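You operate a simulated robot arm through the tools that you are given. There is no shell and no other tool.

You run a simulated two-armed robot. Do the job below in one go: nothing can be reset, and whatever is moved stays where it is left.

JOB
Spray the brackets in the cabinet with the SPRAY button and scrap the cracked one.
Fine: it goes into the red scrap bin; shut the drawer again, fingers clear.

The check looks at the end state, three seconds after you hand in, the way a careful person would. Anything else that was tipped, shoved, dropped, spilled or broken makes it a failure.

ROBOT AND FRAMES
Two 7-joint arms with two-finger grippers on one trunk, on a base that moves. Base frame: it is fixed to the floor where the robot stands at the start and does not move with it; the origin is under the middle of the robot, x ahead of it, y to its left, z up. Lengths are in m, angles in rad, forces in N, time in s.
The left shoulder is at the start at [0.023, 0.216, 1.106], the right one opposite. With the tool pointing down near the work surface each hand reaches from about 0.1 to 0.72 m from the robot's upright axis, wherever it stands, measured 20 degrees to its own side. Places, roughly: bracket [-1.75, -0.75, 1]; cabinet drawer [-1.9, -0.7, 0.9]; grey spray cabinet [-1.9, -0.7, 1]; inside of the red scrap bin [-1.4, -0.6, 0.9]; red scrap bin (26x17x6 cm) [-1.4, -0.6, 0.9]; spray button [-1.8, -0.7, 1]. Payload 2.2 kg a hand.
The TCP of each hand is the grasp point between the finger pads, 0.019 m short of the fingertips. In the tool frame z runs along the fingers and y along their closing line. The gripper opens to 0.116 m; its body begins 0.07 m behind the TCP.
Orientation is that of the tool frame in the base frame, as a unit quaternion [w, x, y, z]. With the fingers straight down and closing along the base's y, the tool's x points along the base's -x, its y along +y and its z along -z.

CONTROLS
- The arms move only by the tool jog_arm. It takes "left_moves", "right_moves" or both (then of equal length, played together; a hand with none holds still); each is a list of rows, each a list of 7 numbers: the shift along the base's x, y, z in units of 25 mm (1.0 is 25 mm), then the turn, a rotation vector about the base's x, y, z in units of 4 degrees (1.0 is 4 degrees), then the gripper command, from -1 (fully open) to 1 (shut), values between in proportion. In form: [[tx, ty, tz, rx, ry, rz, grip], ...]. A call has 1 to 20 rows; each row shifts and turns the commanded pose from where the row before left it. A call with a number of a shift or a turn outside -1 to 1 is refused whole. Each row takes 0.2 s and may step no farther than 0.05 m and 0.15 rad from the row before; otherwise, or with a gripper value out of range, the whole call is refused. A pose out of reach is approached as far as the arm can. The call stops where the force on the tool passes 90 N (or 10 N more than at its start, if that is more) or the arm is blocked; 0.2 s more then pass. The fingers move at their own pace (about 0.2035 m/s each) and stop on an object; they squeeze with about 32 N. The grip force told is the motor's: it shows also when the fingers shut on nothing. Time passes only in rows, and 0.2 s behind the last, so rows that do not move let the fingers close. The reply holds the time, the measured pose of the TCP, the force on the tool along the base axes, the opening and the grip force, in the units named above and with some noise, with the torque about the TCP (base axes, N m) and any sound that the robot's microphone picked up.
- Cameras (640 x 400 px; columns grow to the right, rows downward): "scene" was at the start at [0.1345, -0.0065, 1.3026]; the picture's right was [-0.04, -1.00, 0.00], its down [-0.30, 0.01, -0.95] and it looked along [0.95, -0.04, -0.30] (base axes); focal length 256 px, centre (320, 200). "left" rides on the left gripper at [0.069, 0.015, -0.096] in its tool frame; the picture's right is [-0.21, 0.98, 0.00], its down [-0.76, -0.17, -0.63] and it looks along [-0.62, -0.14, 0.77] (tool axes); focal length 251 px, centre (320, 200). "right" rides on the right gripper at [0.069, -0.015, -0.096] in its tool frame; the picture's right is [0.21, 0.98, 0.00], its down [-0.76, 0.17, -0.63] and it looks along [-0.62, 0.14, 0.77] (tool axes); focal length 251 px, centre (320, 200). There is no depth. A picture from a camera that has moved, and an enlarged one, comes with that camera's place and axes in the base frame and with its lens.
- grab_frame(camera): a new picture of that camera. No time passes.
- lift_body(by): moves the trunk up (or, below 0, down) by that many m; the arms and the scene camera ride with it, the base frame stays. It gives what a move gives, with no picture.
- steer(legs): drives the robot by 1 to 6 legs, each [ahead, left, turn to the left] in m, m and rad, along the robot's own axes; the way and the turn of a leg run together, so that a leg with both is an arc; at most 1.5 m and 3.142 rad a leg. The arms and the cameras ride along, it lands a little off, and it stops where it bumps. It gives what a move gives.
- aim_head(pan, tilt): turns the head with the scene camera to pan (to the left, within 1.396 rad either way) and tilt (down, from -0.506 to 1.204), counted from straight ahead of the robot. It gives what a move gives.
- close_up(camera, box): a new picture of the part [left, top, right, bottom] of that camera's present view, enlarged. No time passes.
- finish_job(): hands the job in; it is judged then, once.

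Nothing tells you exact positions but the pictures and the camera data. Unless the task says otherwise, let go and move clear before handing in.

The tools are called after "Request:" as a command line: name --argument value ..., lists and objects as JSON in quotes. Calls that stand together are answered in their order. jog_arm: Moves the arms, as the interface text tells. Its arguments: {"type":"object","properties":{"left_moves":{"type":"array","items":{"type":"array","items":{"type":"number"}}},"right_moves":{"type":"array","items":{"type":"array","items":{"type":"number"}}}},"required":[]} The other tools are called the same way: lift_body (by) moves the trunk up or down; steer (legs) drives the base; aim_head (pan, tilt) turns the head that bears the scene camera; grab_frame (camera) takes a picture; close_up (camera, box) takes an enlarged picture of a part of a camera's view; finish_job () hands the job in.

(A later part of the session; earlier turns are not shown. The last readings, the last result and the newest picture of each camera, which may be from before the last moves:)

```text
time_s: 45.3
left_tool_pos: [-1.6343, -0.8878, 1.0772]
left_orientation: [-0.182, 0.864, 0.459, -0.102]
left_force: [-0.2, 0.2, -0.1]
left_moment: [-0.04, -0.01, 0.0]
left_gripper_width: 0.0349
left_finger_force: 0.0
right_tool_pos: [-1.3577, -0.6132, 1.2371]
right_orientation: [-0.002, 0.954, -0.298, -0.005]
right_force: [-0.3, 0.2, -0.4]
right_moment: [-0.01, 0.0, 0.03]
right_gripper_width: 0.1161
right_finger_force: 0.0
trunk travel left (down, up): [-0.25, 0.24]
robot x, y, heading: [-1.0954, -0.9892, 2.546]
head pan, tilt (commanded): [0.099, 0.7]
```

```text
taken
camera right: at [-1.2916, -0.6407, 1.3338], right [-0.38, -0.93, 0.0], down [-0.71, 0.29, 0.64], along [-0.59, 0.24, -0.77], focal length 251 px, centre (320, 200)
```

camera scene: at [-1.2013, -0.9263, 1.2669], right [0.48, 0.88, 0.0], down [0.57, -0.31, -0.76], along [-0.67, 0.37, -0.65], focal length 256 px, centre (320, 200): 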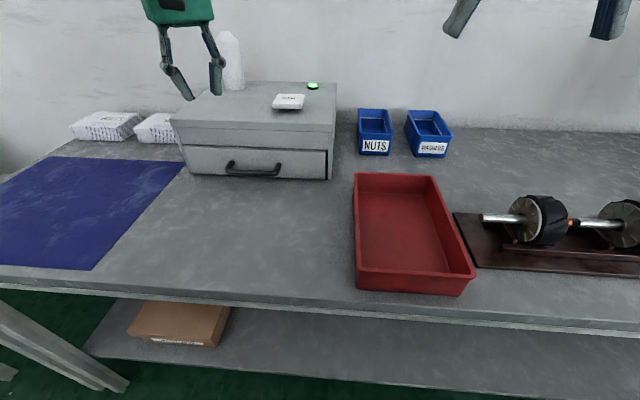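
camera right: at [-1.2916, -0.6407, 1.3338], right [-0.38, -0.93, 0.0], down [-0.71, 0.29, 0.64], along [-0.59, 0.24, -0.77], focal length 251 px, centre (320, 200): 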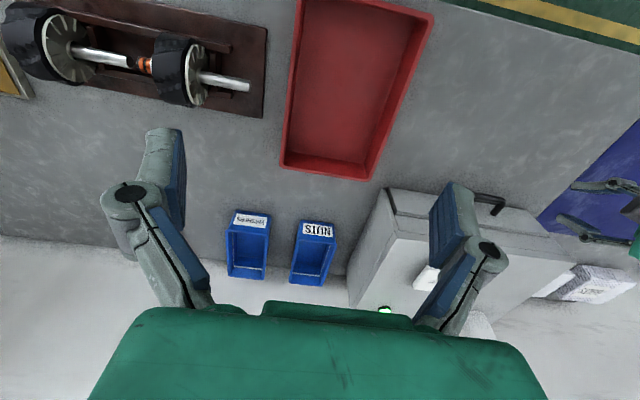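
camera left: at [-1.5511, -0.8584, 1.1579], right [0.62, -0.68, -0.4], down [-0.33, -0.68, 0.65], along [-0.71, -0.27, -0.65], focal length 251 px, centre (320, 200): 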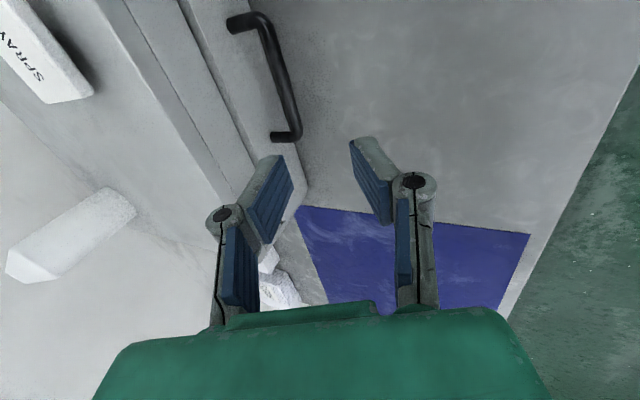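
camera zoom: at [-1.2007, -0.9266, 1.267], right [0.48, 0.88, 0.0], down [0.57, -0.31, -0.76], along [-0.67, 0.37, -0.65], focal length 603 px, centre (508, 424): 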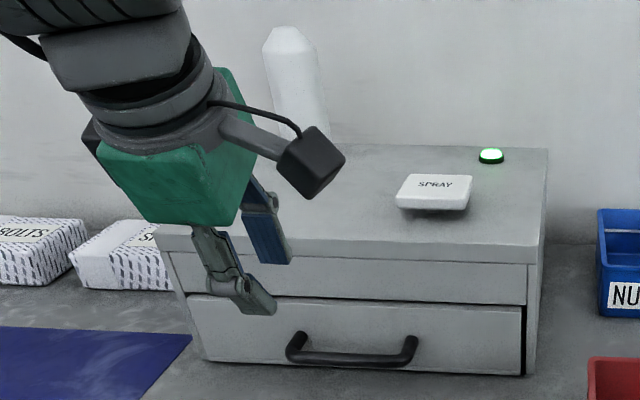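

The fingers straddle direction is right: one finger on the drawer side, one on mine. The bar centre is at about [-1.733, -0.815, 0.917]; I'll move down to a pose 8 cm short of it.

Request:
jog_arm --left_moves '[[-0.56, 0.42, -0.65, 0, 0, 0, 0.4], [-0.56, 0.42, -0.65, 0, 0, 0, 0.4], [-0.56, 0.42, -0.65, 0, 0, 0, 0.4], [-0.56, 0.42, -0.65, 0, 0, 0, 0.4], [-0.56, 0.42, -0.65, 0, 0, 0, 0.4], [0, 0, 0, 0, 0, 0, 0.4]]'

Request:
grab_frame --camera "left"

Request:
close_up --camera "scene" --box '[160, 70, 340, 190]'

```text
time_s: 46.7
left_tool_pos: [-1.7058, -0.8355, 0.9948]
left_orientation: [-0.181, 0.864, 0.459, -0.102]
left_force: [0.6, -0.5, 0.3]
left_moment: [0.0, -0.01, 0.0]
left_gripper_width: 0.0347
left_finger_force: 0.1
right_tool_pos: [-1.358, -0.6134, 1.2368]
right_orientation: [-0.003, 0.955, -0.297, -0.005]
right_force: [0.5, 0.6, 0.6]
right_moment: [0.02, 0.0, 0.02]
right_gripper_width: 0.1162
right_finger_force: 0.0
trunk travel left (down, up): [-0.25, 0.24]
robot x, y, heading: [-1.0866, -0.9882, 2.539]
head pan, tilt (commanded): [0.099, 0.7]
```

```text
taken
camera left: at [-1.6216, -0.8061, 1.0758], right [0.62, -0.68, -0.4], down [-0.33, -0.68, 0.65], along [-0.71, -0.27, -0.65], focal length 251 px, centre (320, 200)
```

left: 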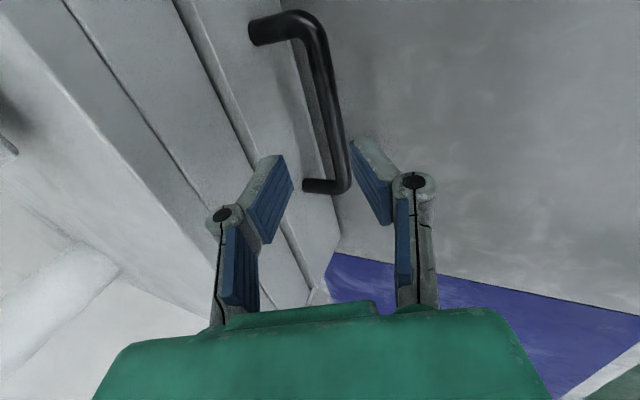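

```text
3.33 times, centred on (250, 130) of scene
camera zoom: at [-1.2011, -0.9262, 1.267], right [0.48, 0.88, 0.0], down [0.57, -0.31, -0.76], along [-0.67, 0.37, -0.65], focal length 854 px, centre (553, 433)
```

zoom: 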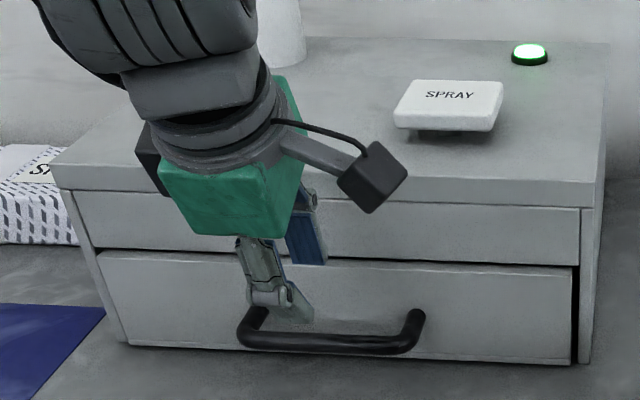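

Everything lines up: the bar passes between the two fingers. I'll slide in along the tool axis, most of the way, then check.

Request:
jog_arm --left_moves '[[-0.212, 0.143, -0.574, 0, 0, 0, 0.4], [-0.212, 0.143, -0.574, 0, 0, 0, 0.4], [-0.212, 0.143, -0.574, 0, 0, 0, 0.4], [-0.212, 0.143, -0.574, 0, 0, 0, 0.4], [0, 0, 0, 0, 0, 0, 0.4]]'

Request:
grab_frame --camera "left"

Request:
close_up --camera "scene" --box '[160, 70, 340, 190]'

```text
time_s: 47.9
left_tool_pos: [-1.7238, -0.8194, 0.9397]
left_orientation: [-0.182, 0.863, 0.46, -0.102]
left_force: [0.0, 0.1, 0.3]
left_moment: [0.01, 0.01, 0.01]
left_gripper_width: 0.0349
left_finger_force: 0.2
right_tool_pos: [-1.3585, -0.6132, 1.237]
right_orientation: [-0.002, 0.955, -0.297, -0.005]
right_force: [0.1, -0.4, -0.7]
right_moment: [0.02, -0.01, -0.01]
right_gripper_width: 0.1161
right_finger_force: 0.1
trunk travel left (down, up): [-0.25, 0.24]
robot x, y, heading: [-1.0915, -0.9887, 2.537]
head pan, tilt (commanded): [0.099, 0.7]
```

```text
taken
camera left: at [-1.6412, -0.7905, 1.0201], right [0.62, -0.68, -0.4], down [-0.33, -0.68, 0.65], along [-0.71, -0.27, -0.65], focal length 251 px, centre (320, 200)
```

left: 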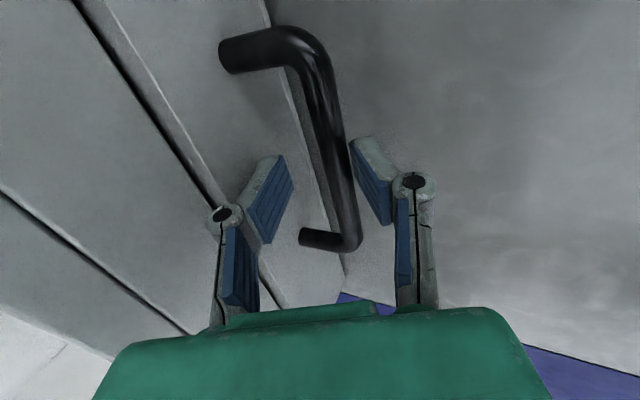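

```text
3.33 times, centred on (250, 130) of scene
camera zoom: at [-1.2014, -0.926, 1.2669], right [0.48, 0.88, 0.0], down [0.57, -0.31, -0.76], along [-0.67, 0.37, -0.65], focal length 854 px, centre (553, 433)
```

zoom: 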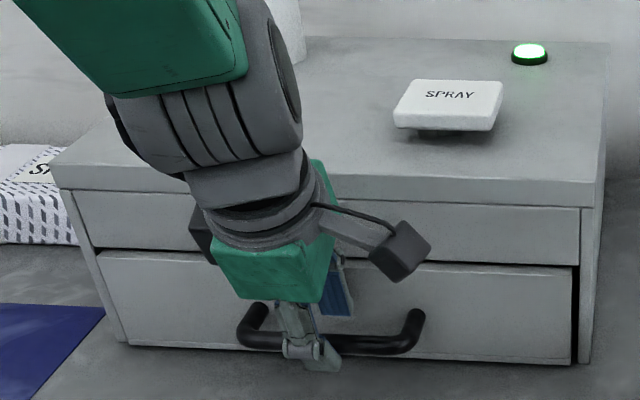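

The bar sits between the fingertips but 8 mm nearer my-side finger. I'll shift back a little, go in the last 14 mm, and then close.

Request:
jog_arm --left_moves '[[0.25, -0.17, 0, 0, 0, 0, 0.4], [-0.106, 0.072, -0.287, 0, 0, 0, 0.4], [-0.106, 0.072, -0.287, 0, 0, 0, 0.4], [0, 0, 0, 0, 0, 0, 0.4]]'

Request:
grab_frame --camera "left"

```text
time_s: 48.9
left_tool_pos: [-1.7256, -0.8203, 0.9245]
left_orientation: [-0.181, 0.864, 0.458, -0.102]
left_force: [0.1, 0.5, 1.0]
left_moment: [-0.03, 0.0, -0.01]
left_gripper_width: 0.035
left_finger_force: 0.1
right_tool_pos: [-1.3583, -0.6123, 1.2372]
right_orientation: [-0.002, 0.955, -0.297, -0.006]
right_force: [0.3, 0.5, 0.4]
right_moment: [-0.03, 0.0, 0.0]
right_gripper_width: 0.1162
right_finger_force: 0.1
trunk travel left (down, up): [-0.25, 0.24]
robot x, y, heading: [-1.0934, -0.9843, 2.536]
head pan, tilt (commanded): [0.099, 0.7]
```

```text
taken
camera left: at [-1.6429, -0.7917, 1.0053], right [0.62, -0.68, -0.4], down [-0.33, -0.68, 0.65], along [-0.71, -0.27, -0.65], focal length 251 px, centre (320, 200)
```

left: 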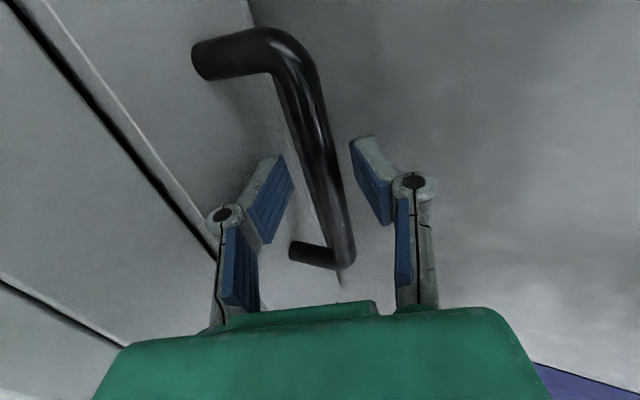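

The bar is centred between the pads. Closing on it now.

Request:
jog_arm --left_moves '[[0, 0, 0, 0, 0, 0, 0.6], [0, 0, 0, 0, 0, 0, 0.8], [0, 0, 0, 0, 0, 0, 1], [0, 0, 0, 0, 0, 0, 1]]'

Request:
grab_frame --camera "left"

```text
time_s: 49.9
left_tool_pos: [-1.7257, -0.8216, 0.9221]
left_orientation: [-0.179, 0.865, 0.459, -0.101]
left_force: [12.6, -7.3, -11.5]
left_moment: [0.18, -0.2, 1.0]
left_gripper_width: 0.006
left_finger_force: 33.1
right_tool_pos: [-1.3571, -0.6132, 1.237]
right_orientation: [-0.001, 0.955, -0.298, -0.004]
right_force: [-0.8, 0.8, -0.2]
right_moment: [0.06, 0.0, -0.01]
right_gripper_width: 0.1157
right_finger_force: 0.0
trunk travel left (down, up): [-0.25, 0.24]
robot x, y, heading: [-1.0889, -0.9885, 2.538]
head pan, tilt (commanded): [0.099, 0.7]
```

```text
taken
camera left: at [-1.6418, -0.7926, 1.0035], right [0.62, -0.68, -0.39], down [-0.33, -0.68, 0.65], along [-0.71, -0.27, -0.65], focal length 251 px, centre (320, 200)
```

left: 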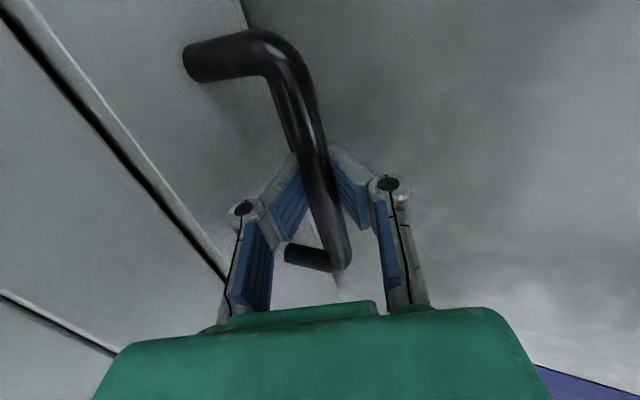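

The fingers have caged the bar. I'll draw the drawer straight out towards me by about 12 cm and check.

Request:
jog_arm --left_moves '[[0.33, -0.224, 0, 0, 0, 0, 1], [0.497, -0.335, 0, 0, 0, 0, 1], [0.497, -0.335, 0, 0, 0, 0, 1], [0.663, -0.447, 0, 0, 0, 0, 1], [0.663, -0.447, 0, 0, 0, 0, 1], [0.663, -0.447, 0, 0, 0, 0, 1], [0.663, -0.447, 0, 0, 0, 0, 1]]'

Request:
grab_frame --camera "scene"

Request:
grab_frame --camera "left"

```text
time_s: 51.5
left_tool_pos: [-1.627, -0.887, 0.9215]
left_orientation: [-0.179, 0.864, 0.459, -0.101]
left_force: [5.7, 3.3, -22.7]
left_moment: [0.25, -0.2, 0.68]
left_gripper_width: 0.0059
left_finger_force: 32.9
right_tool_pos: [-1.3596, -0.6131, 1.2367]
right_orientation: [-0.001, 0.955, -0.297, -0.004]
right_force: [0.4, -0.4, -0.1]
right_moment: [-0.01, 0.0, 0.01]
right_gripper_width: 0.1163
right_finger_force: 0.0
trunk travel left (down, up): [-0.25, 0.24]
robot x, y, heading: [-1.0933, -0.989, 2.536]
head pan, tilt (commanded): [0.099, 0.7]
```

```text
taken
camera scene: at [-1.203, -0.9248, 1.2664], right [0.48, 0.88, 0.0], down [0.57, -0.31, -0.76], along [-0.67, 0.37, -0.65], focal length 256 px, centre (320, 200)
```

scene: 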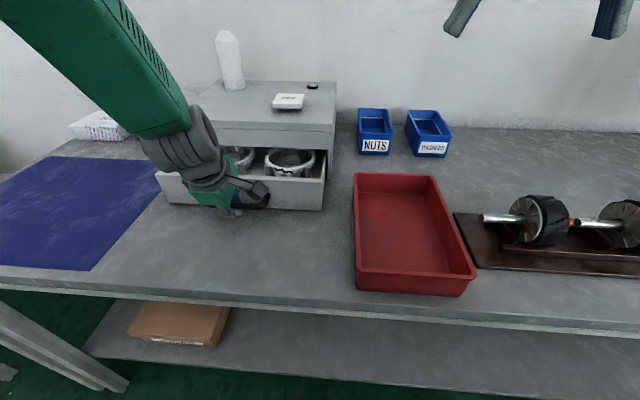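

```text
taken
camera left: at [-1.543, -0.8579, 1.0032], right [0.62, -0.68, -0.39], down [-0.33, -0.68, 0.65], along [-0.71, -0.27, -0.65], focal length 251 px, centre (320, 200)
```

left: 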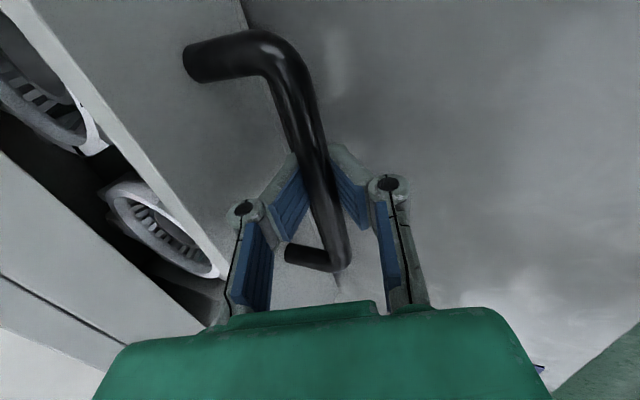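

The drawer is about 12 cm open, the lamp went off, and white ring-shaped brackets are visible inside. I'll zoom in.

Request:
close_up --camera "scene" --box '[150, 130, 340, 220]'

Request:
close_up --camera "left" --box '[0, 0, 260, 330]'

Request:
grab_frame --camera "right"

```text
3.37 times, centred on (245, 175) of scene
camera zoom: at [-1.203, -0.9248, 1.2664], right [0.48, 0.88, 0.0], down [0.57, -0.31, -0.76], along [-0.67, 0.37, -0.65], focal length 863 px, centre (573, 284)
```

zoom: 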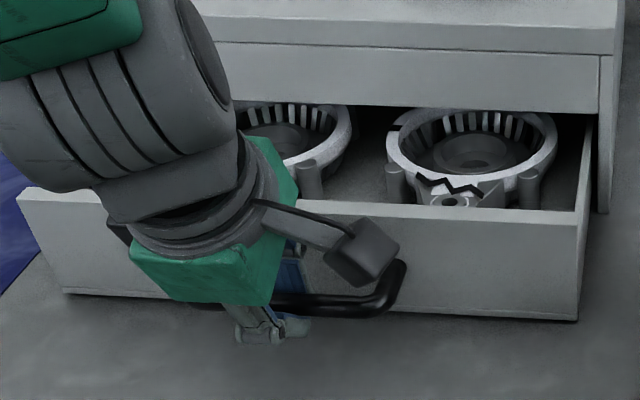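

```text
1.21 times, centred on (130, 165) of left
camera zoom: at [-1.543, -0.8579, 1.0032], right [0.62, -0.68, -0.39], down [-0.33, -0.68, 0.65], along [-0.71, -0.27, -0.65], focal length 305 px, centre (550, 242)
```

zoom: 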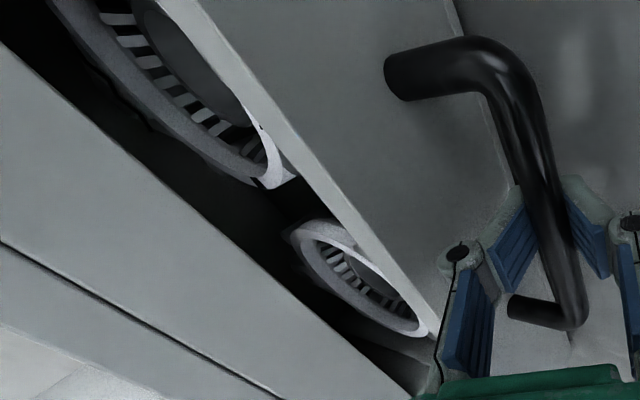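

```text
taken
camera right: at [-1.2921, -0.6401, 1.3336], right [-0.38, -0.93, 0.0], down [-0.71, 0.29, 0.64], along [-0.59, 0.24, -0.77], focal length 251 px, centre (320, 200)
```

right: 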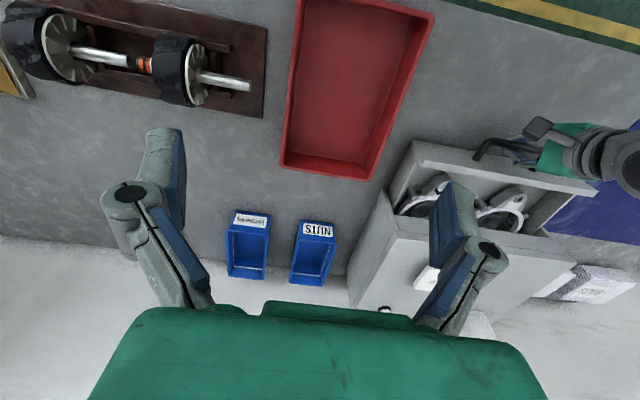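

Two ring-shaped brackets lie in the drawer; the right one shows a jagged black line on its front boss. I'll draw the drawer further out to see both whole, relaxing the slight upward pull.

Request:
jog_arm --left_moves '[[0.33, -0.224, -0.05, 0, 0, 0, 1], [0.497, -0.335, -0.05, 0, 0, 0, 1], [0.497, -0.335, 0, 0, 0, 0, 1], [0.497, -0.335, 0, 0, 0, 0, 1], [0.497, -0.335, 0, 0, 0, 0, 1]]'

Request:
close_up --camera "scene" --box '[130, 110, 350, 240]'

```text
time_s: 52.7
left_tool_pos: [-1.566, -0.9264, 0.9219]
left_orientation: [-0.181, 0.864, 0.459, -0.103]
left_force: [6.3, 7.8, 4.1]
left_moment: [0.2, -0.16, 0.82]
left_gripper_width: 0.0061
left_finger_force: 33.1
right_tool_pos: [-1.3567, -0.6104, 1.2368]
right_orientation: [-0.001, 0.955, -0.298, -0.004]
right_force: [-0.9, -0.4, 0.6]
right_moment: [-0.01, -0.02, -0.01]
right_gripper_width: 0.116
right_finger_force: 0.0
trunk travel left (down, up): [-0.25, 0.24]
robot x, y, heading: [-1.0917, -0.9912, 2.538]
head pan, tilt (commanded): [0.099, 0.7]
```

```text
2.91 times, centred on (240, 175) of scene
camera zoom: at [-1.1986, -0.9238, 1.2671], right [0.48, 0.88, 0.0], down [0.56, -0.31, -0.76], along [-0.67, 0.37, -0.65], focal length 745 px, centre (553, 273)
```

zoom: 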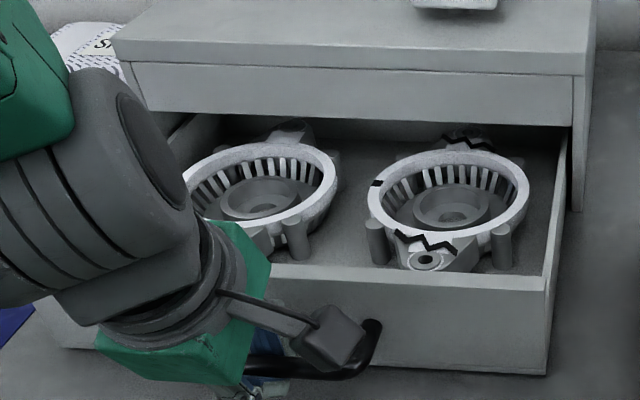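

The right bracket shows jagged dark lines at both ears and a mark on the rim; the left bracket is half hidden by my hand. I'll pull out a further 3 cm, then let go and move clear to inspect both properly.

Request:
jog_arm --left_moves '[[0.33, -0.224, 0, 0, 0, 0, 1], [0.33, -0.224, 0, 0, 0, 0, 1], [0.33, -0.224, 0, 0, 0, 0, 1], [0, 0, 0, 0, 0, 0, 1]]'

Request:
close_up --camera "scene" --box '[130, 110, 350, 240]'

```text
time_s: 53.7
left_tool_pos: [-1.5406, -0.9438, 0.9226]
left_orientation: [-0.18, 0.865, 0.457, -0.102]
left_force: [9.1, 11.7, -0.6]
left_moment: [0.38, -0.21, 0.71]
left_gripper_width: 0.0061
left_finger_force: 33.1
right_tool_pos: [-1.3566, -0.6112, 1.2356]
right_orientation: [0.0, 0.954, -0.298, -0.004]
right_force: [0.5, 0.1, -0.3]
right_moment: [-0.02, -0.03, -0.02]
right_gripper_width: 0.116
right_finger_force: 0.0
trunk travel left (down, up): [-0.25, 0.24]
robot x, y, heading: [-1.0943, -0.9877, 2.536]
head pan, tilt (commanded): [0.099, 0.7]
```

```text
2.91 times, centred on (240, 175) of scene
camera zoom: at [-1.1985, -0.9229, 1.2669], right [0.48, 0.88, 0.0], down [0.56, -0.31, -0.76], along [-0.67, 0.37, -0.65], focal length 745 px, centre (553, 273)
```

zoom: 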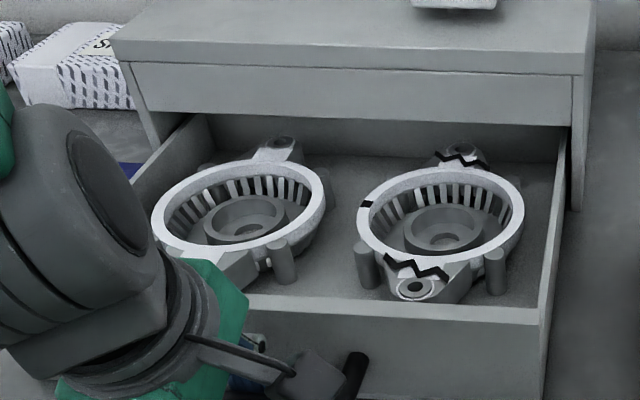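

Both brackets are now fully exposed. I'll enlarge each one to compare them.

Request:
close_up --camera "scene" --box '[175, 145, 255, 215]'

Request:
close_up --camera "scene" --box '[240, 145, 320, 215]'

Request:
close_up --camera "right" --box '[350, 120, 640, 300]'

```text
5.71 times, centred on (215, 180) of scene
camera zoom: at [-1.1985, -0.9229, 1.2669], right [0.48, 0.88, 0.0], down [0.56, -0.31, -0.76], along [-0.67, 0.37, -0.65], focal length 1464 px, centre (920, 314)
```

zoom: 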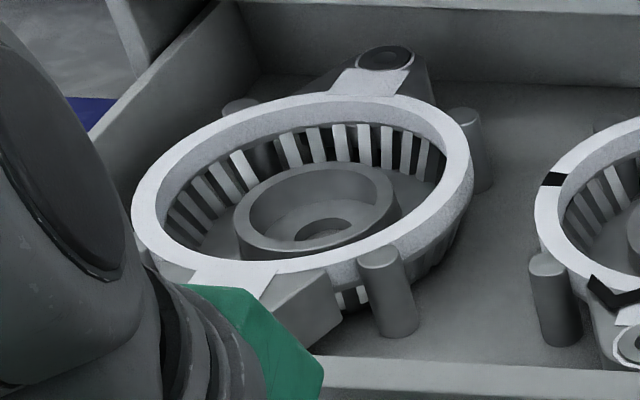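

```text
5.71 times, centred on (280, 180) of scene
camera zoom: at [-1.1985, -0.9229, 1.2669], right [0.48, 0.88, 0.0], down [0.56, -0.31, -0.76], along [-0.67, 0.37, -0.65], focal length 1464 px, centre (549, 314)
```

zoom: 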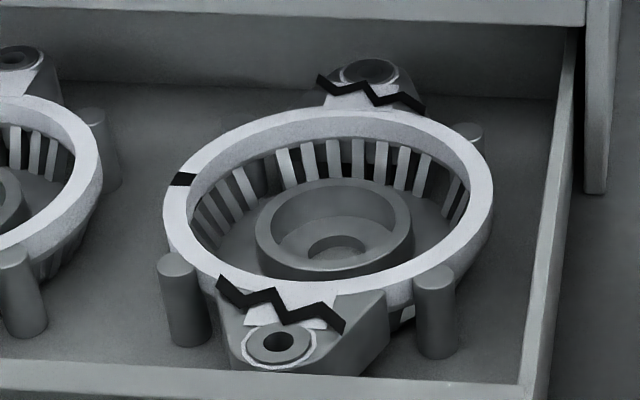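

```text
2.21 times, centred on (495, 210) of right
camera zoom: at [-1.2904, -0.6385, 1.3333], right [-0.38, -0.93, 0.0], down [-0.71, 0.29, 0.64], along [-0.59, 0.24, -0.77], focal length 555 px, centre (-66, 178)
```

zoom: 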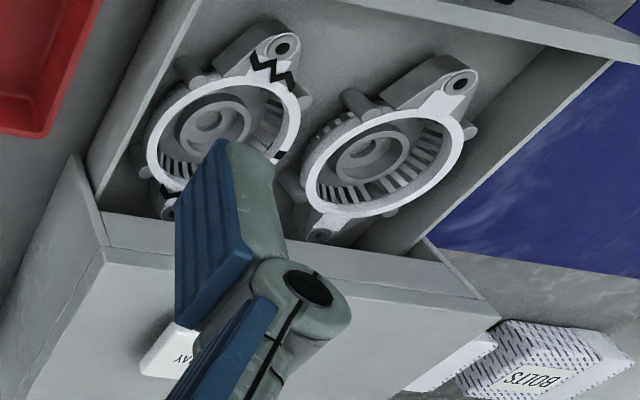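

The bracket nearer my right (centre about [-1.654, -0.770], rim at z ≈ 0.93) has jagged cracks at both ears and the rim; the left bracket's rim and ears are clean. I'll release the handle and back the left hand out along its own axis.

Request:
jog_arm --left_moves '[[0, 0, 0, 0, 0, 0, 0.4], [0, 0, 0, 0, 0, 0, 0.4], [0.27, -0.182, 0.73, 0, 0, 0, 0.4], [0.27, -0.182, 0.73, 0, 0, 0, 0.4], [0.27, -0.182, 0.73, 0, 0, 0, 0.4], [0.27, -0.182, 0.73, 0, 0, 0, 0.4]]'

Request:
grab_frame --camera "scene"

Request:
grab_frame --camera "left"

```text
time_s: 55.1
left_tool_pos: [-1.5274, -0.9579, 0.9661]
left_orientation: [-0.181, 0.864, 0.459, -0.102]
left_force: [-0.2, 0.6, 0.0]
left_moment: [0.01, -0.02, 0.01]
left_gripper_width: 0.0347
left_finger_force: 0.1
left hand out of reach, approached as far as the arm can: row 5, 6
right_tool_pos: [-1.3596, -0.6121, 1.2364]
right_orientation: [-0.001, 0.955, -0.297, -0.004]
right_force: [0.1, 0.2, -0.3]
right_moment: [-0.01, 0.0, -0.01]
right_gripper_width: 0.1157
right_finger_force: 0.1
trunk travel left (down, up): [-0.25, 0.24]
robot x, y, heading: [-1.0901, -0.9872, 2.537]
head pan, tilt (commanded): [0.099, 0.7]
```

```text
taken
camera scene: at [-1.2017, -0.9275, 1.2669], right [0.48, 0.88, 0.0], down [0.57, -0.31, -0.76], along [-0.67, 0.37, -0.65], focal length 256 px, centre (320, 200)
```

scene: 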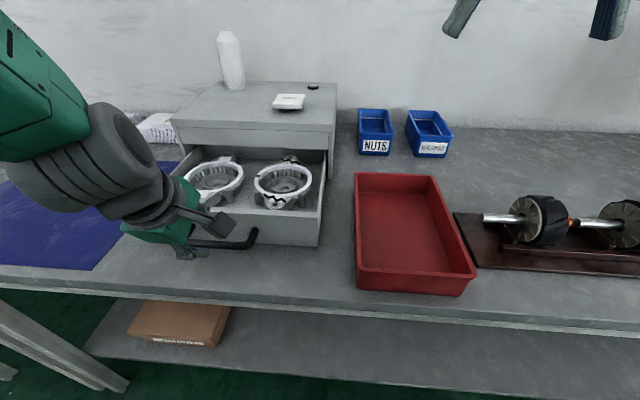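

```text
taken
camera left: at [-1.4438, -0.9292, 1.0472], right [0.62, -0.68, -0.39], down [-0.33, -0.68, 0.65], along [-0.71, -0.27, -0.65], focal length 251 px, centre (320, 200)
```

left: 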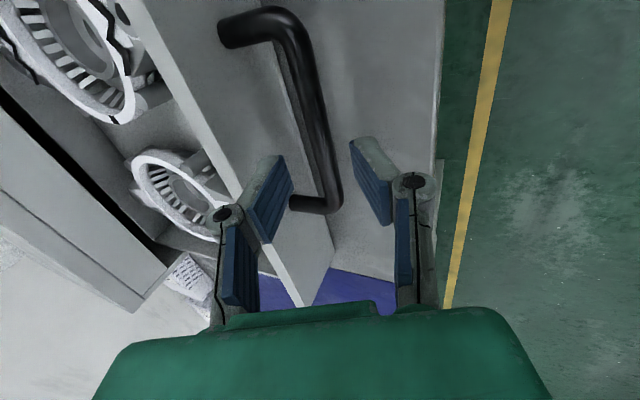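

The hand is clear above the bar but the arm ran short of reach at that tilt. I'll straighten the hand while rising.

Request:
jog_arm --left_moves '[[0, 0, 0.6, -0.559, -0.829, 0, 0.4], [0, 0, 0.8, -0.559, -0.829, 0, 0.4], [0, 0, 0.8, -0.559, -0.829, 0, 0.4], [0, 0, 0.8, -0.559, -0.829, 0, 0.4], [0, 0, 0.8, -0.559, -0.829, 0, 0.4], [0, 0, 0.8, -0.559, -0.829, 0, 0.4], [0, 0, 0.8, 0, 0, 0, 0.4], [0, 0, 0.8, 0, 0, 0, 0.4], [0, 0, 0, 0, 0, -1, -1], [0, 0, 0, 0, 0, -1, -1], [0, 0, 0, 0, 0, -1, -1], [0, 0, 0, 0, 0, -1, -1]]'

Request:
grab_frame --camera "scene"

```text
time_s: 57.7
left_tool_pos: [-1.5135, -0.9527, 1.1034]
left_orientation: [0.001, 0.94, 0.34, -0.004]
left_force: [0.4, -0.1, -0.6]
left_moment: [-0.03, 0.0, -0.03]
left_gripper_width: 0.1159
left_finger_force: 0.1
left hand out of reach, approached as far as the arm can: row 1, 2
right_tool_pos: [-1.3586, -0.613, 1.2365]
right_orientation: [-0.002, 0.955, -0.298, -0.004]
right_force: [-0.9, -1.5, 1.5]
right_moment: [0.01, 0.02, 0.0]
right_gripper_width: 0.1161
right_finger_force: 0.1
trunk travel left (down, up): [-0.25, 0.24]
robot x, y, heading: [-1.0913, -0.987, 2.537]
head pan, tilt (commanded): [0.099, 0.7]
```

```text
taken
camera scene: at [-1.2013, -0.9273, 1.2669], right [0.48, 0.88, 0.0], down [0.57, -0.31, -0.76], along [-0.67, 0.37, -0.65], focal length 256 px, centre (320, 200)
```

scene: 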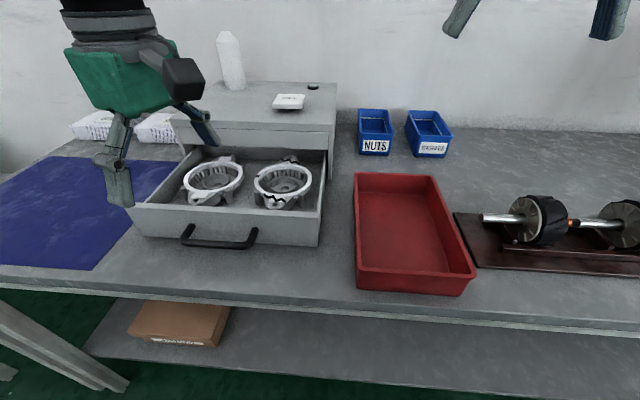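

The drawer is open and clear. I'll turn the hand back to the normal orientation while moving it above the cracked bracket's left rim.

Request:
jog_arm --left_moves '[[-0.383, 0.302, 0, 0, 0, -1, -1], [-0.383, 0.302, 0, 0, 0, -1, -1], [-0.383, 0.302, 0, 0, 0, -1, -1], [-0.383, 0.302, 0, 0, 0, -1, -1], [-0.383, 0.302, 0, 0, 0, -1, -1], [-0.383, 0.302, 0, 0, 0, -1, -1], [-0.383, 0.302, 0, 0, 0, -1, -1], [-0.383, 0.302, 0, 0, 0, -1, -1], [-0.383, 0.302, 0, 0, 0, -1, -1], [-0.383, 0.302, 0, 0, 0, -1, -1], [-0.383, 0.302, 0, 0, 0, -1, -1], [-0.383, 0.302, 0, 0, 0, -1, -1], [-0.383, 0.302, 0, 0, 0, -1, -1], [-0.383, 0.302, 0, 0, 0, -1, -1], [-0.383, 0.302, 0, 0, 0, -1, -1], [-0.383, 0.302, 0, 0, 0, -1, -1], [-0.383, 0.302, 0, 0, 0, -1, -1], [-0.383, 0.302, 0, 0, 0, -1, -1], [0, 0, 0, 0, 0, -0.4, -1]]'

Request:
grab_frame --camera "left"

Request:
grab_frame --camera "scene"

```text
time_s: 61.7
left_tool_pos: [-1.6882, -0.8176, 1.1034]
left_orientation: [-0.001, 0.957, -0.29, -0.004]
left_force: [0.9, 0.2, 0.1]
left_moment: [-0.02, 0.01, -0.02]
left_gripper_width: 0.116
left_finger_force: 0.1
right_tool_pos: [-1.358, -0.6126, 1.2371]
right_orientation: [-0.002, 0.955, -0.297, -0.005]
right_force: [-0.2, -0.4, -0.9]
right_moment: [-0.03, 0.02, 0.02]
right_gripper_width: 0.116
right_finger_force: 0.0
trunk travel left (down, up): [-0.25, 0.24]
robot x, y, heading: [-1.0902, -0.9888, 2.539]
head pan, tilt (commanded): [0.099, 0.7]
```

```text
taken
camera left: at [-1.6378, -0.8672, 1.1993], right [-0.72, -0.69, 0.0], down [-0.53, 0.56, 0.64], along [-0.44, 0.46, -0.77], focal length 251 px, centre (320, 200)
```

left: 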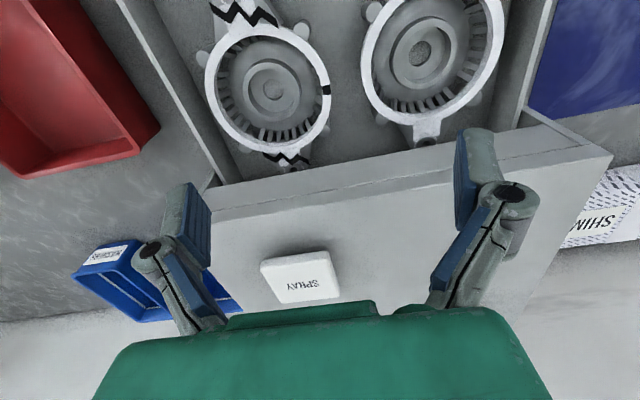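

```text
taken
camera scene: at [-1.2017, -0.9264, 1.2669], right [0.48, 0.88, 0.0], down [0.57, -0.31, -0.76], along [-0.67, 0.37, -0.65], focal length 256 px, centre (320, 200)
```

scene: 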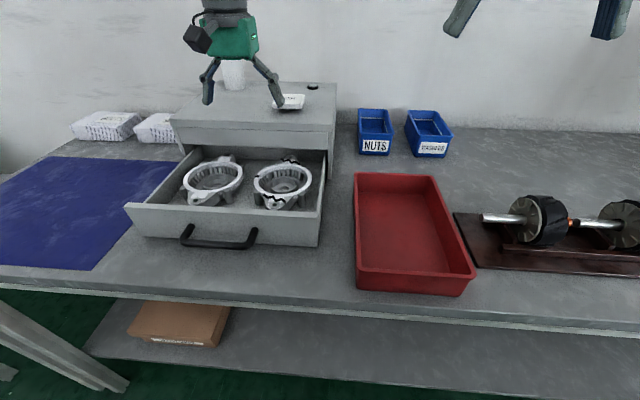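

From above I see both brackets: the cracked one (jagged lines) at left in this upside-down view, the clean one at right. I'll enlarge the view to locate the rim and compare again.

Request:
close_up --camera "left" --box '[180, 0, 360, 180]'

Request:
close_up --camera "left" --box '[340, 0, 540, 160]'

```text
2.22 times, centred on (270, 90) of left
camera zoom: at [-1.6378, -0.8672, 1.1993], right [-0.72, -0.69, 0.0], down [-0.53, 0.56, 0.64], along [-0.44, 0.46, -0.77], focal length 559 px, centre (431, 444)
```

zoom: 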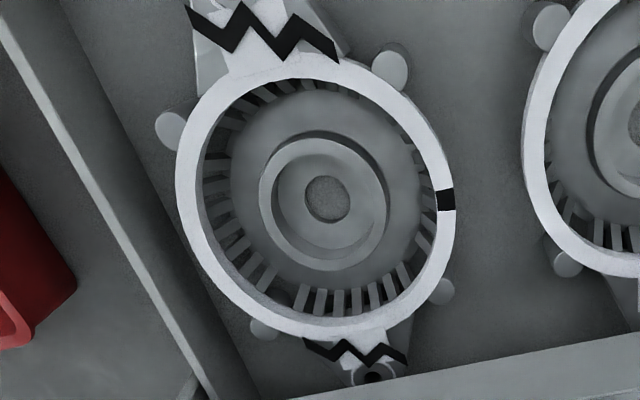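

```text
2.50 times, centred on (440, 80) of left
camera zoom: at [-1.6378, -0.8672, 1.1993], right [-0.72, -0.69, 0.0], down [-0.53, 0.56, 0.64], along [-0.44, 0.46, -0.77], focal length 629 px, centre (20, 500)
```

zoom: 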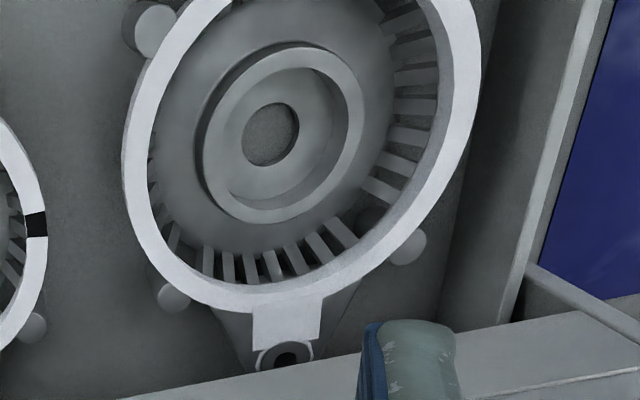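

The crack is certain; the clean bracket stays. The rim at the "9 o'clock" point is at about [-1.695, -0.816, 0.928] with ~3 cm of room to the neighbour. I'll narrow the fingers first and look at their tips to judge the clearance.

Request:
jog_arm --left_moves '[[0, 0, 0, 0, 0, 0, 0.5], [0, 0, -0.8, 0, 0, 0, 0.55], [0, 0, -0.8, 0, 0, 0, 0.55], [0, 0, -0.8, 0, 0, 0, 0.55], [0, 0, 0, 0, 0, 0, 0.55], [0, 0, 0, 0, 0, 0, 0.55]]'

Request:
grab_frame --camera "left"

Request:
close_up --camera "scene" --box '[150, 50, 350, 230]'

Request:
close_up --camera "right" --box '[350, 100, 640, 300]'

```text
time_s: 63.1
left_tool_pos: [-1.6891, -0.8158, 1.0431]
left_orientation: [-0.001, 0.957, -0.291, -0.004]
left_force: [0.9, -0.3, -0.5]
left_moment: [0.0, -0.05, 0.0]
left_gripper_width: 0.0259
left_finger_force: 0.2
right_tool_pos: [-1.3598, -0.6137, 1.237]
right_orientation: [-0.001, 0.955, -0.297, -0.004]
right_force: [0.2, -0.4, -0.2]
right_moment: [0.02, -0.01, 0.02]
right_gripper_width: 0.116
right_finger_force: 0.0
trunk travel left (down, up): [-0.25, 0.24]
robot x, y, heading: [-1.0899, -0.9872, 2.543]
head pan, tilt (commanded): [0.099, 0.7]
```

```text
taken
camera left: at [-1.6394, -0.867, 1.1392], right [-0.72, -0.69, 0.0], down [-0.53, 0.56, 0.64], along [-0.44, 0.46, -0.77], focal length 251 px, centre (320, 200)
```

left: 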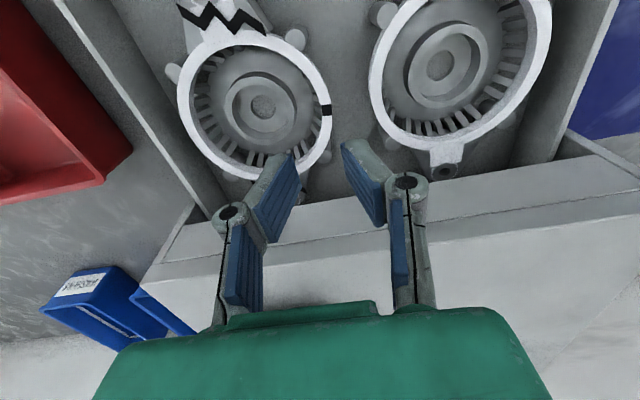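

```text
2.22 times, centred on (250, 140) of scene
camera zoom: at [-1.2022, -0.9261, 1.2668], right [0.48, 0.88, 0.0], down [0.57, -0.31, -0.76], along [-0.67, 0.37, -0.65], focal length 569 px, centre (476, 333)
```

zoom: 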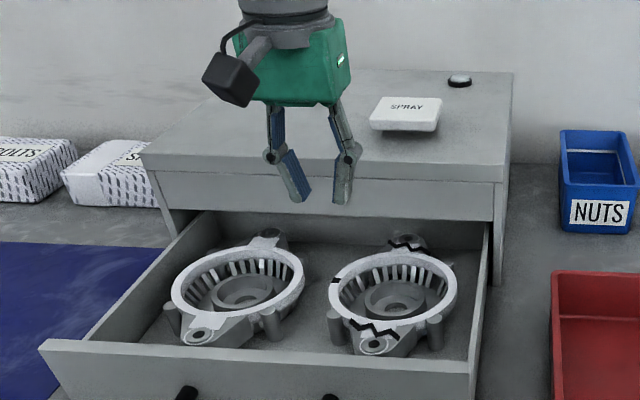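

```text
2.00 times, centred on (495, 200) of right
camera zoom: at [-1.2922, -0.6407, 1.3337], right [-0.38, -0.93, 0.0], down [-0.71, 0.29, 0.64], along [-0.59, 0.24, -0.77], focal length 503 px, centre (-30, 200)
```

zoom: 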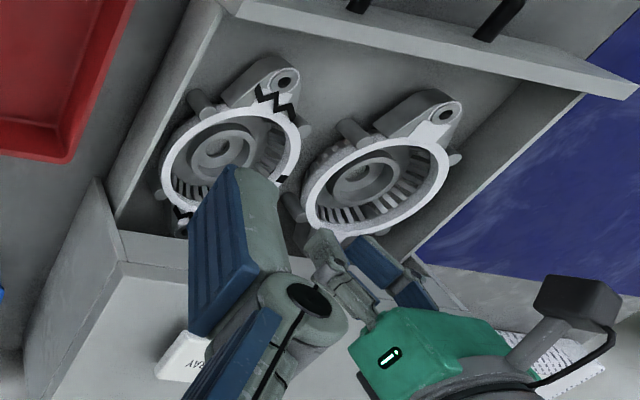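

The fingers are slim enough. I'll nudge 3 mm left and lower the tips to about 3 cm above the rim, then check the alignment.

Request:
jog_arm --left_moves '[[0, -0.14, -0.7, 0, 0, 0, 0.55], [0, 0, -0.7, 0, 0, 0, 0.55], [0, 0, -0.7, 0, 0, 0, 0.55], [0, 0, -0.5, 0, 0, 0, 0.55], [0, 0, 0, 0, 0, 0, 0.55]]'

Request:
grab_frame --camera "left"

Request:
close_up --camera "scene" --box '[170, 110, 330, 220]'

Request:
close_up --camera "right" --box '[380, 100, 600, 260]'

```text
time_s: 64.3
left_tool_pos: [-1.689, -0.8194, 0.9782]
left_orientation: [-0.002, 0.957, -0.29, -0.004]
left_force: [0.1, -0.6, -0.8]
left_moment: [0.0, 0.02, 0.0]
left_gripper_width: 0.0263
left_finger_force: 0.0
right_tool_pos: [-1.3589, -0.6131, 1.2362]
right_orientation: [-0.001, 0.955, -0.297, -0.004]
right_force: [-0.6, -0.1, -0.5]
right_moment: [-0.01, -0.01, -0.01]
right_gripper_width: 0.1157
right_finger_force: 0.0
trunk travel left (down, up): [-0.25, 0.24]
robot x, y, heading: [-1.0904, -0.9915, 2.534]
head pan, tilt (commanded): [0.099, 0.7]
```

```text
taken
camera left: at [-1.6385, -0.8711, 1.0744], right [-0.72, -0.69, 0.0], down [-0.53, 0.56, 0.64], along [-0.44, 0.46, -0.77], focal length 251 px, centre (320, 200)
```

left: 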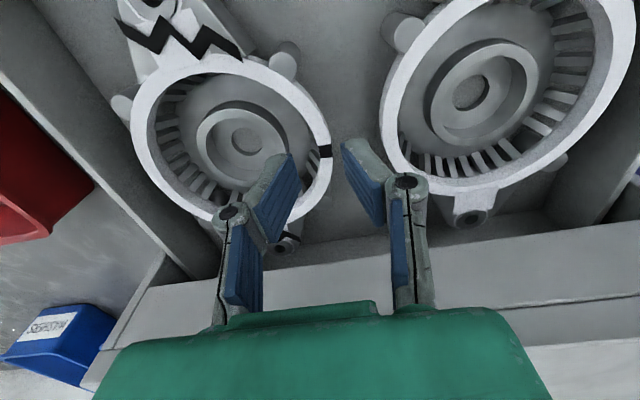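

```text
3.64 times, centred on (250, 165) of scene
camera zoom: at [-1.202, -0.9261, 1.2668], right [0.48, 0.88, 0.0], down [0.57, -0.31, -0.76], along [-0.67, 0.37, -0.65], focal length 931 px, centre (574, 327)
```

zoom: 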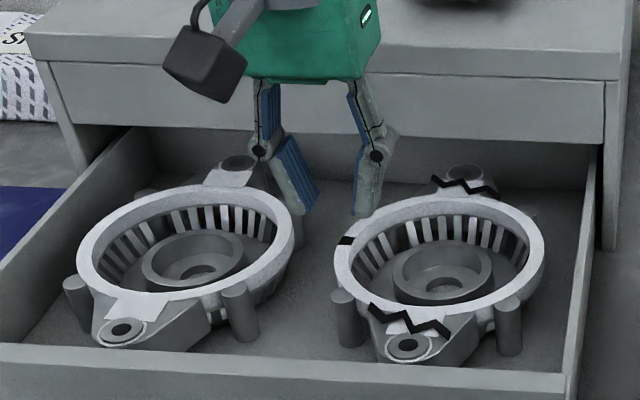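

```text
2.50 times, centred on (490, 180) of right
camera zoom: at [-1.2919, -0.6409, 1.3338], right [-0.38, -0.93, 0.0], down [-0.71, 0.29, 0.64], along [-0.59, 0.24, -0.77], focal length 629 px, centre (-105, 250)
```

zoom: 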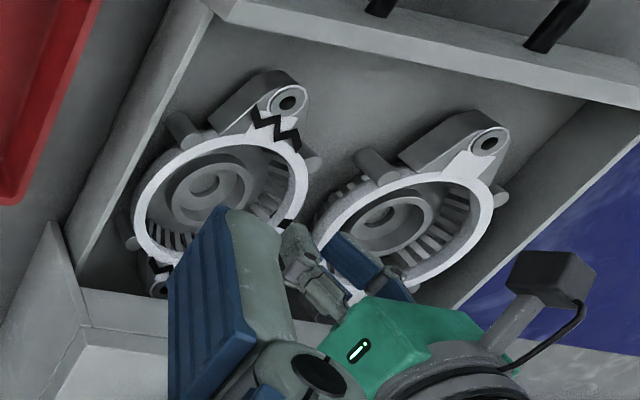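

Rim lies right between the fingers: one tip inside the ring, one in the gap. I'll lower further in two steps.

Request:
jog_arm --left_moves '[[0, 0, -0.4, 0, 0, 0, 0.55], [0, 0, -0.4, 0, 0, 0, 0.55], [0, 0, -0.4, 0, 0, 0, 0.55], [0, 0, 0, 0, 0, 0, 0.55]]'

Request:
grab_frame --camera "left"

Request:
close_up --camera "scene" --box '[200, 120, 320, 220]'

```text
time_s: 65.3
left_tool_pos: [-1.688, -0.8202, 0.9483]
left_orientation: [-0.001, 0.957, -0.292, -0.004]
left_force: [0.8, -0.7, -0.7]
left_moment: [-0.03, 0.0, 0.03]
left_gripper_width: 0.0261
left_finger_force: 0.1
right_tool_pos: [-1.3571, -0.6119, 1.2378]
right_orientation: [-0.002, 0.955, -0.298, -0.004]
right_force: [0.0, 0.7, -0.1]
right_moment: [0.03, -0.02, -0.03]
right_gripper_width: 0.1162
right_finger_force: 0.1
trunk travel left (down, up): [-0.25, 0.24]
robot x, y, heading: [-1.093, -0.9914, 2.537]
head pan, tilt (commanded): [0.099, 0.7]
```

```text
taken
camera left: at [-1.6375, -0.8711, 1.0442], right [-0.72, -0.69, 0.0], down [-0.53, 0.56, 0.64], along [-0.44, 0.46, -0.77], focal length 251 px, centre (320, 200)
```

left: 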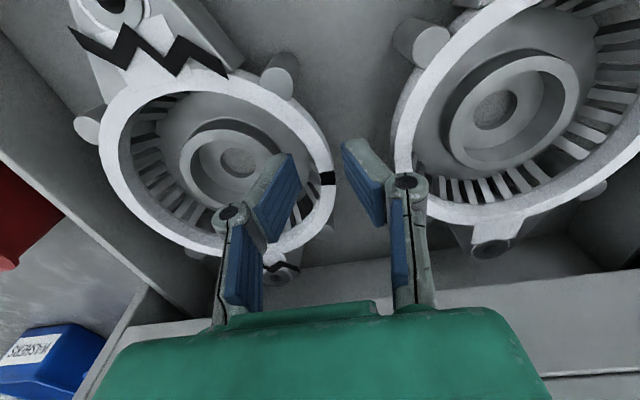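

```text
4.00 times, centred on (260, 170) of scene
camera zoom: at [-1.202, -0.9261, 1.2668], right [0.48, 0.88, 0.0], down [0.57, -0.31, -0.76], along [-0.67, 0.37, -0.65], focal length 1024 px, centre (560, 320)
```

zoom: 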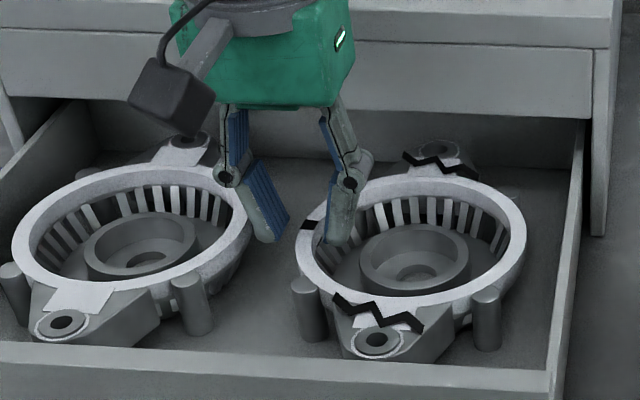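

The tips are level with the rim and centred with about 8–10 mm to spare on either side. Going down the last 14 mm.

Request:
jog_arm --left_moves '[[0, 0, -0.2, 0, 0, 0, 0.55], [0, 0, -0.2, 0, 0, 0, 0.55], [0, 0, -0.2, 0, 0, 0, 0.55], [0, 0, 0, 0, 0, 0, 0.55]]'

Request:
grab_frame --camera "left"

Request:
close_up --camera "scene" --box '[200, 120, 320, 220]'

```text
time_s: 66.3
left_tool_pos: [-1.6875, -0.8211, 0.9327]
left_orientation: [-0.002, 0.957, -0.291, -0.004]
left_force: [0.2, -0.2, 0.4]
left_moment: [-0.03, 0.0, 0.0]
left_gripper_width: 0.0261
left_finger_force: 0.1
right_tool_pos: [-1.3587, -0.6128, 1.2365]
right_orientation: [-0.001, 0.955, -0.297, -0.004]
right_force: [0.5, -0.3, 0.8]
right_moment: [0.0, 0.0, 0.04]
right_gripper_width: 0.1161
right_finger_force: 0.0
trunk travel left (down, up): [-0.25, 0.24]
robot x, y, heading: [-1.0889, -0.9929, 2.539]
head pan, tilt (commanded): [0.099, 0.7]
```

```text
taken
camera left: at [-1.6375, -0.8721, 1.0284], right [-0.72, -0.69, 0.0], down [-0.53, 0.56, 0.64], along [-0.44, 0.46, -0.77], focal length 251 px, centre (320, 200)
```

left: 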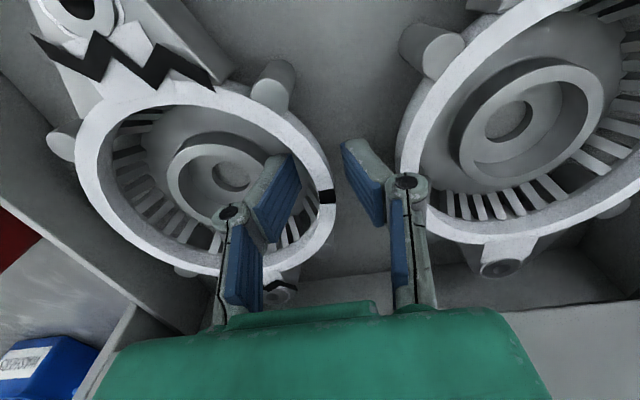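

```text
4.00 times, centred on (260, 170) of scene
camera zoom: at [-1.202, -0.926, 1.2668], right [0.48, 0.88, 0.0], down [0.57, -0.31, -0.76], along [-0.67, 0.37, -0.65], focal length 1024 px, centre (560, 320)
```

zoom: 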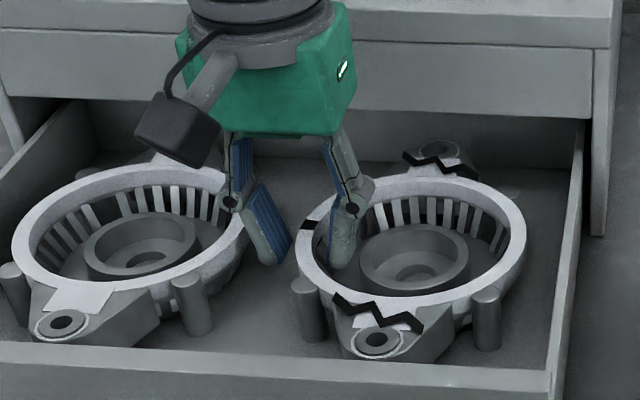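

Still no contact forces, and the outer knuckle is just above the neighbour's rim, so this is deep enough. Closing on the rim.

Request:
jog_arm --left_moves '[[0, 0, 0, 0, 0, 0, 0.7], [0, 0, 0, 0, 0, 0, 0.85], [0, 0, 0, 0, 0, 0, 1], [0, 0, 0, 0, 0, 0, 1], [0, 0, 0, 0, 0, 0, 1]]'

Request:
grab_frame --camera "left"

Request:
close_up --camera "scene" --box '[200, 120, 320, 220]'

```text
time_s: 67.5
left_tool_pos: [-1.6872, -0.8218, 0.9337]
left_orientation: [-0.001, 0.957, -0.291, -0.004]
left_force: [1.3, 0.1, 0.2]
left_moment: [-0.11, -0.07, 0.01]
left_gripper_width: 0.0075
left_finger_force: 31.7
right_tool_pos: [-1.3578, -0.6135, 1.2364]
right_orientation: [-0.002, 0.955, -0.297, -0.004]
right_force: [-0.2, -0.2, -0.5]
right_moment: [-0.02, -0.02, 0.0]
right_gripper_width: 0.1161
right_finger_force: 0.1
trunk travel left (down, up): [-0.25, 0.24]
robot x, y, heading: [-1.0948, -0.9846, 2.535]
head pan, tilt (commanded): [0.099, 0.7]
```

```text
taken
camera left: at [-1.6378, -0.8719, 1.0282], right [-0.72, -0.69, 0.0], down [-0.53, 0.56, 0.64], along [-0.44, 0.46, -0.77], focal length 251 px, centre (320, 200)
```

left: 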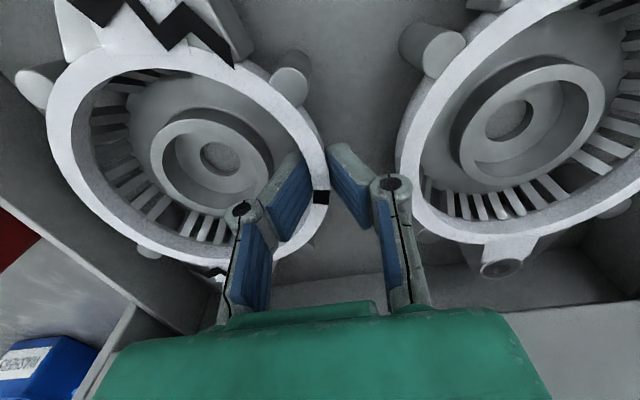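

```text
4.00 times, centred on (260, 170) of scene
camera zoom: at [-1.2025, -0.9256, 1.2667], right [0.48, 0.88, 0.0], down [0.57, -0.31, -0.76], along [-0.67, 0.37, -0.65], focal length 1024 px, centre (560, 320)
```

zoom: 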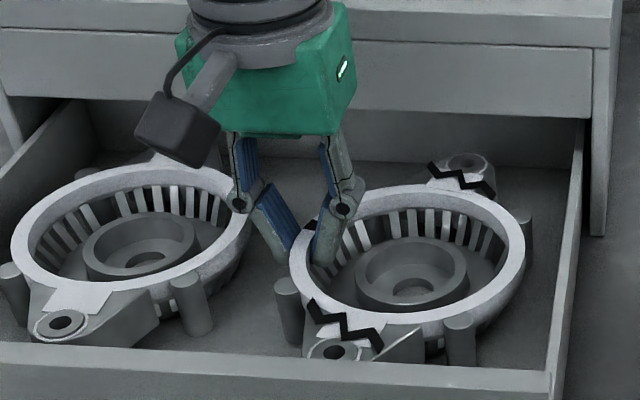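

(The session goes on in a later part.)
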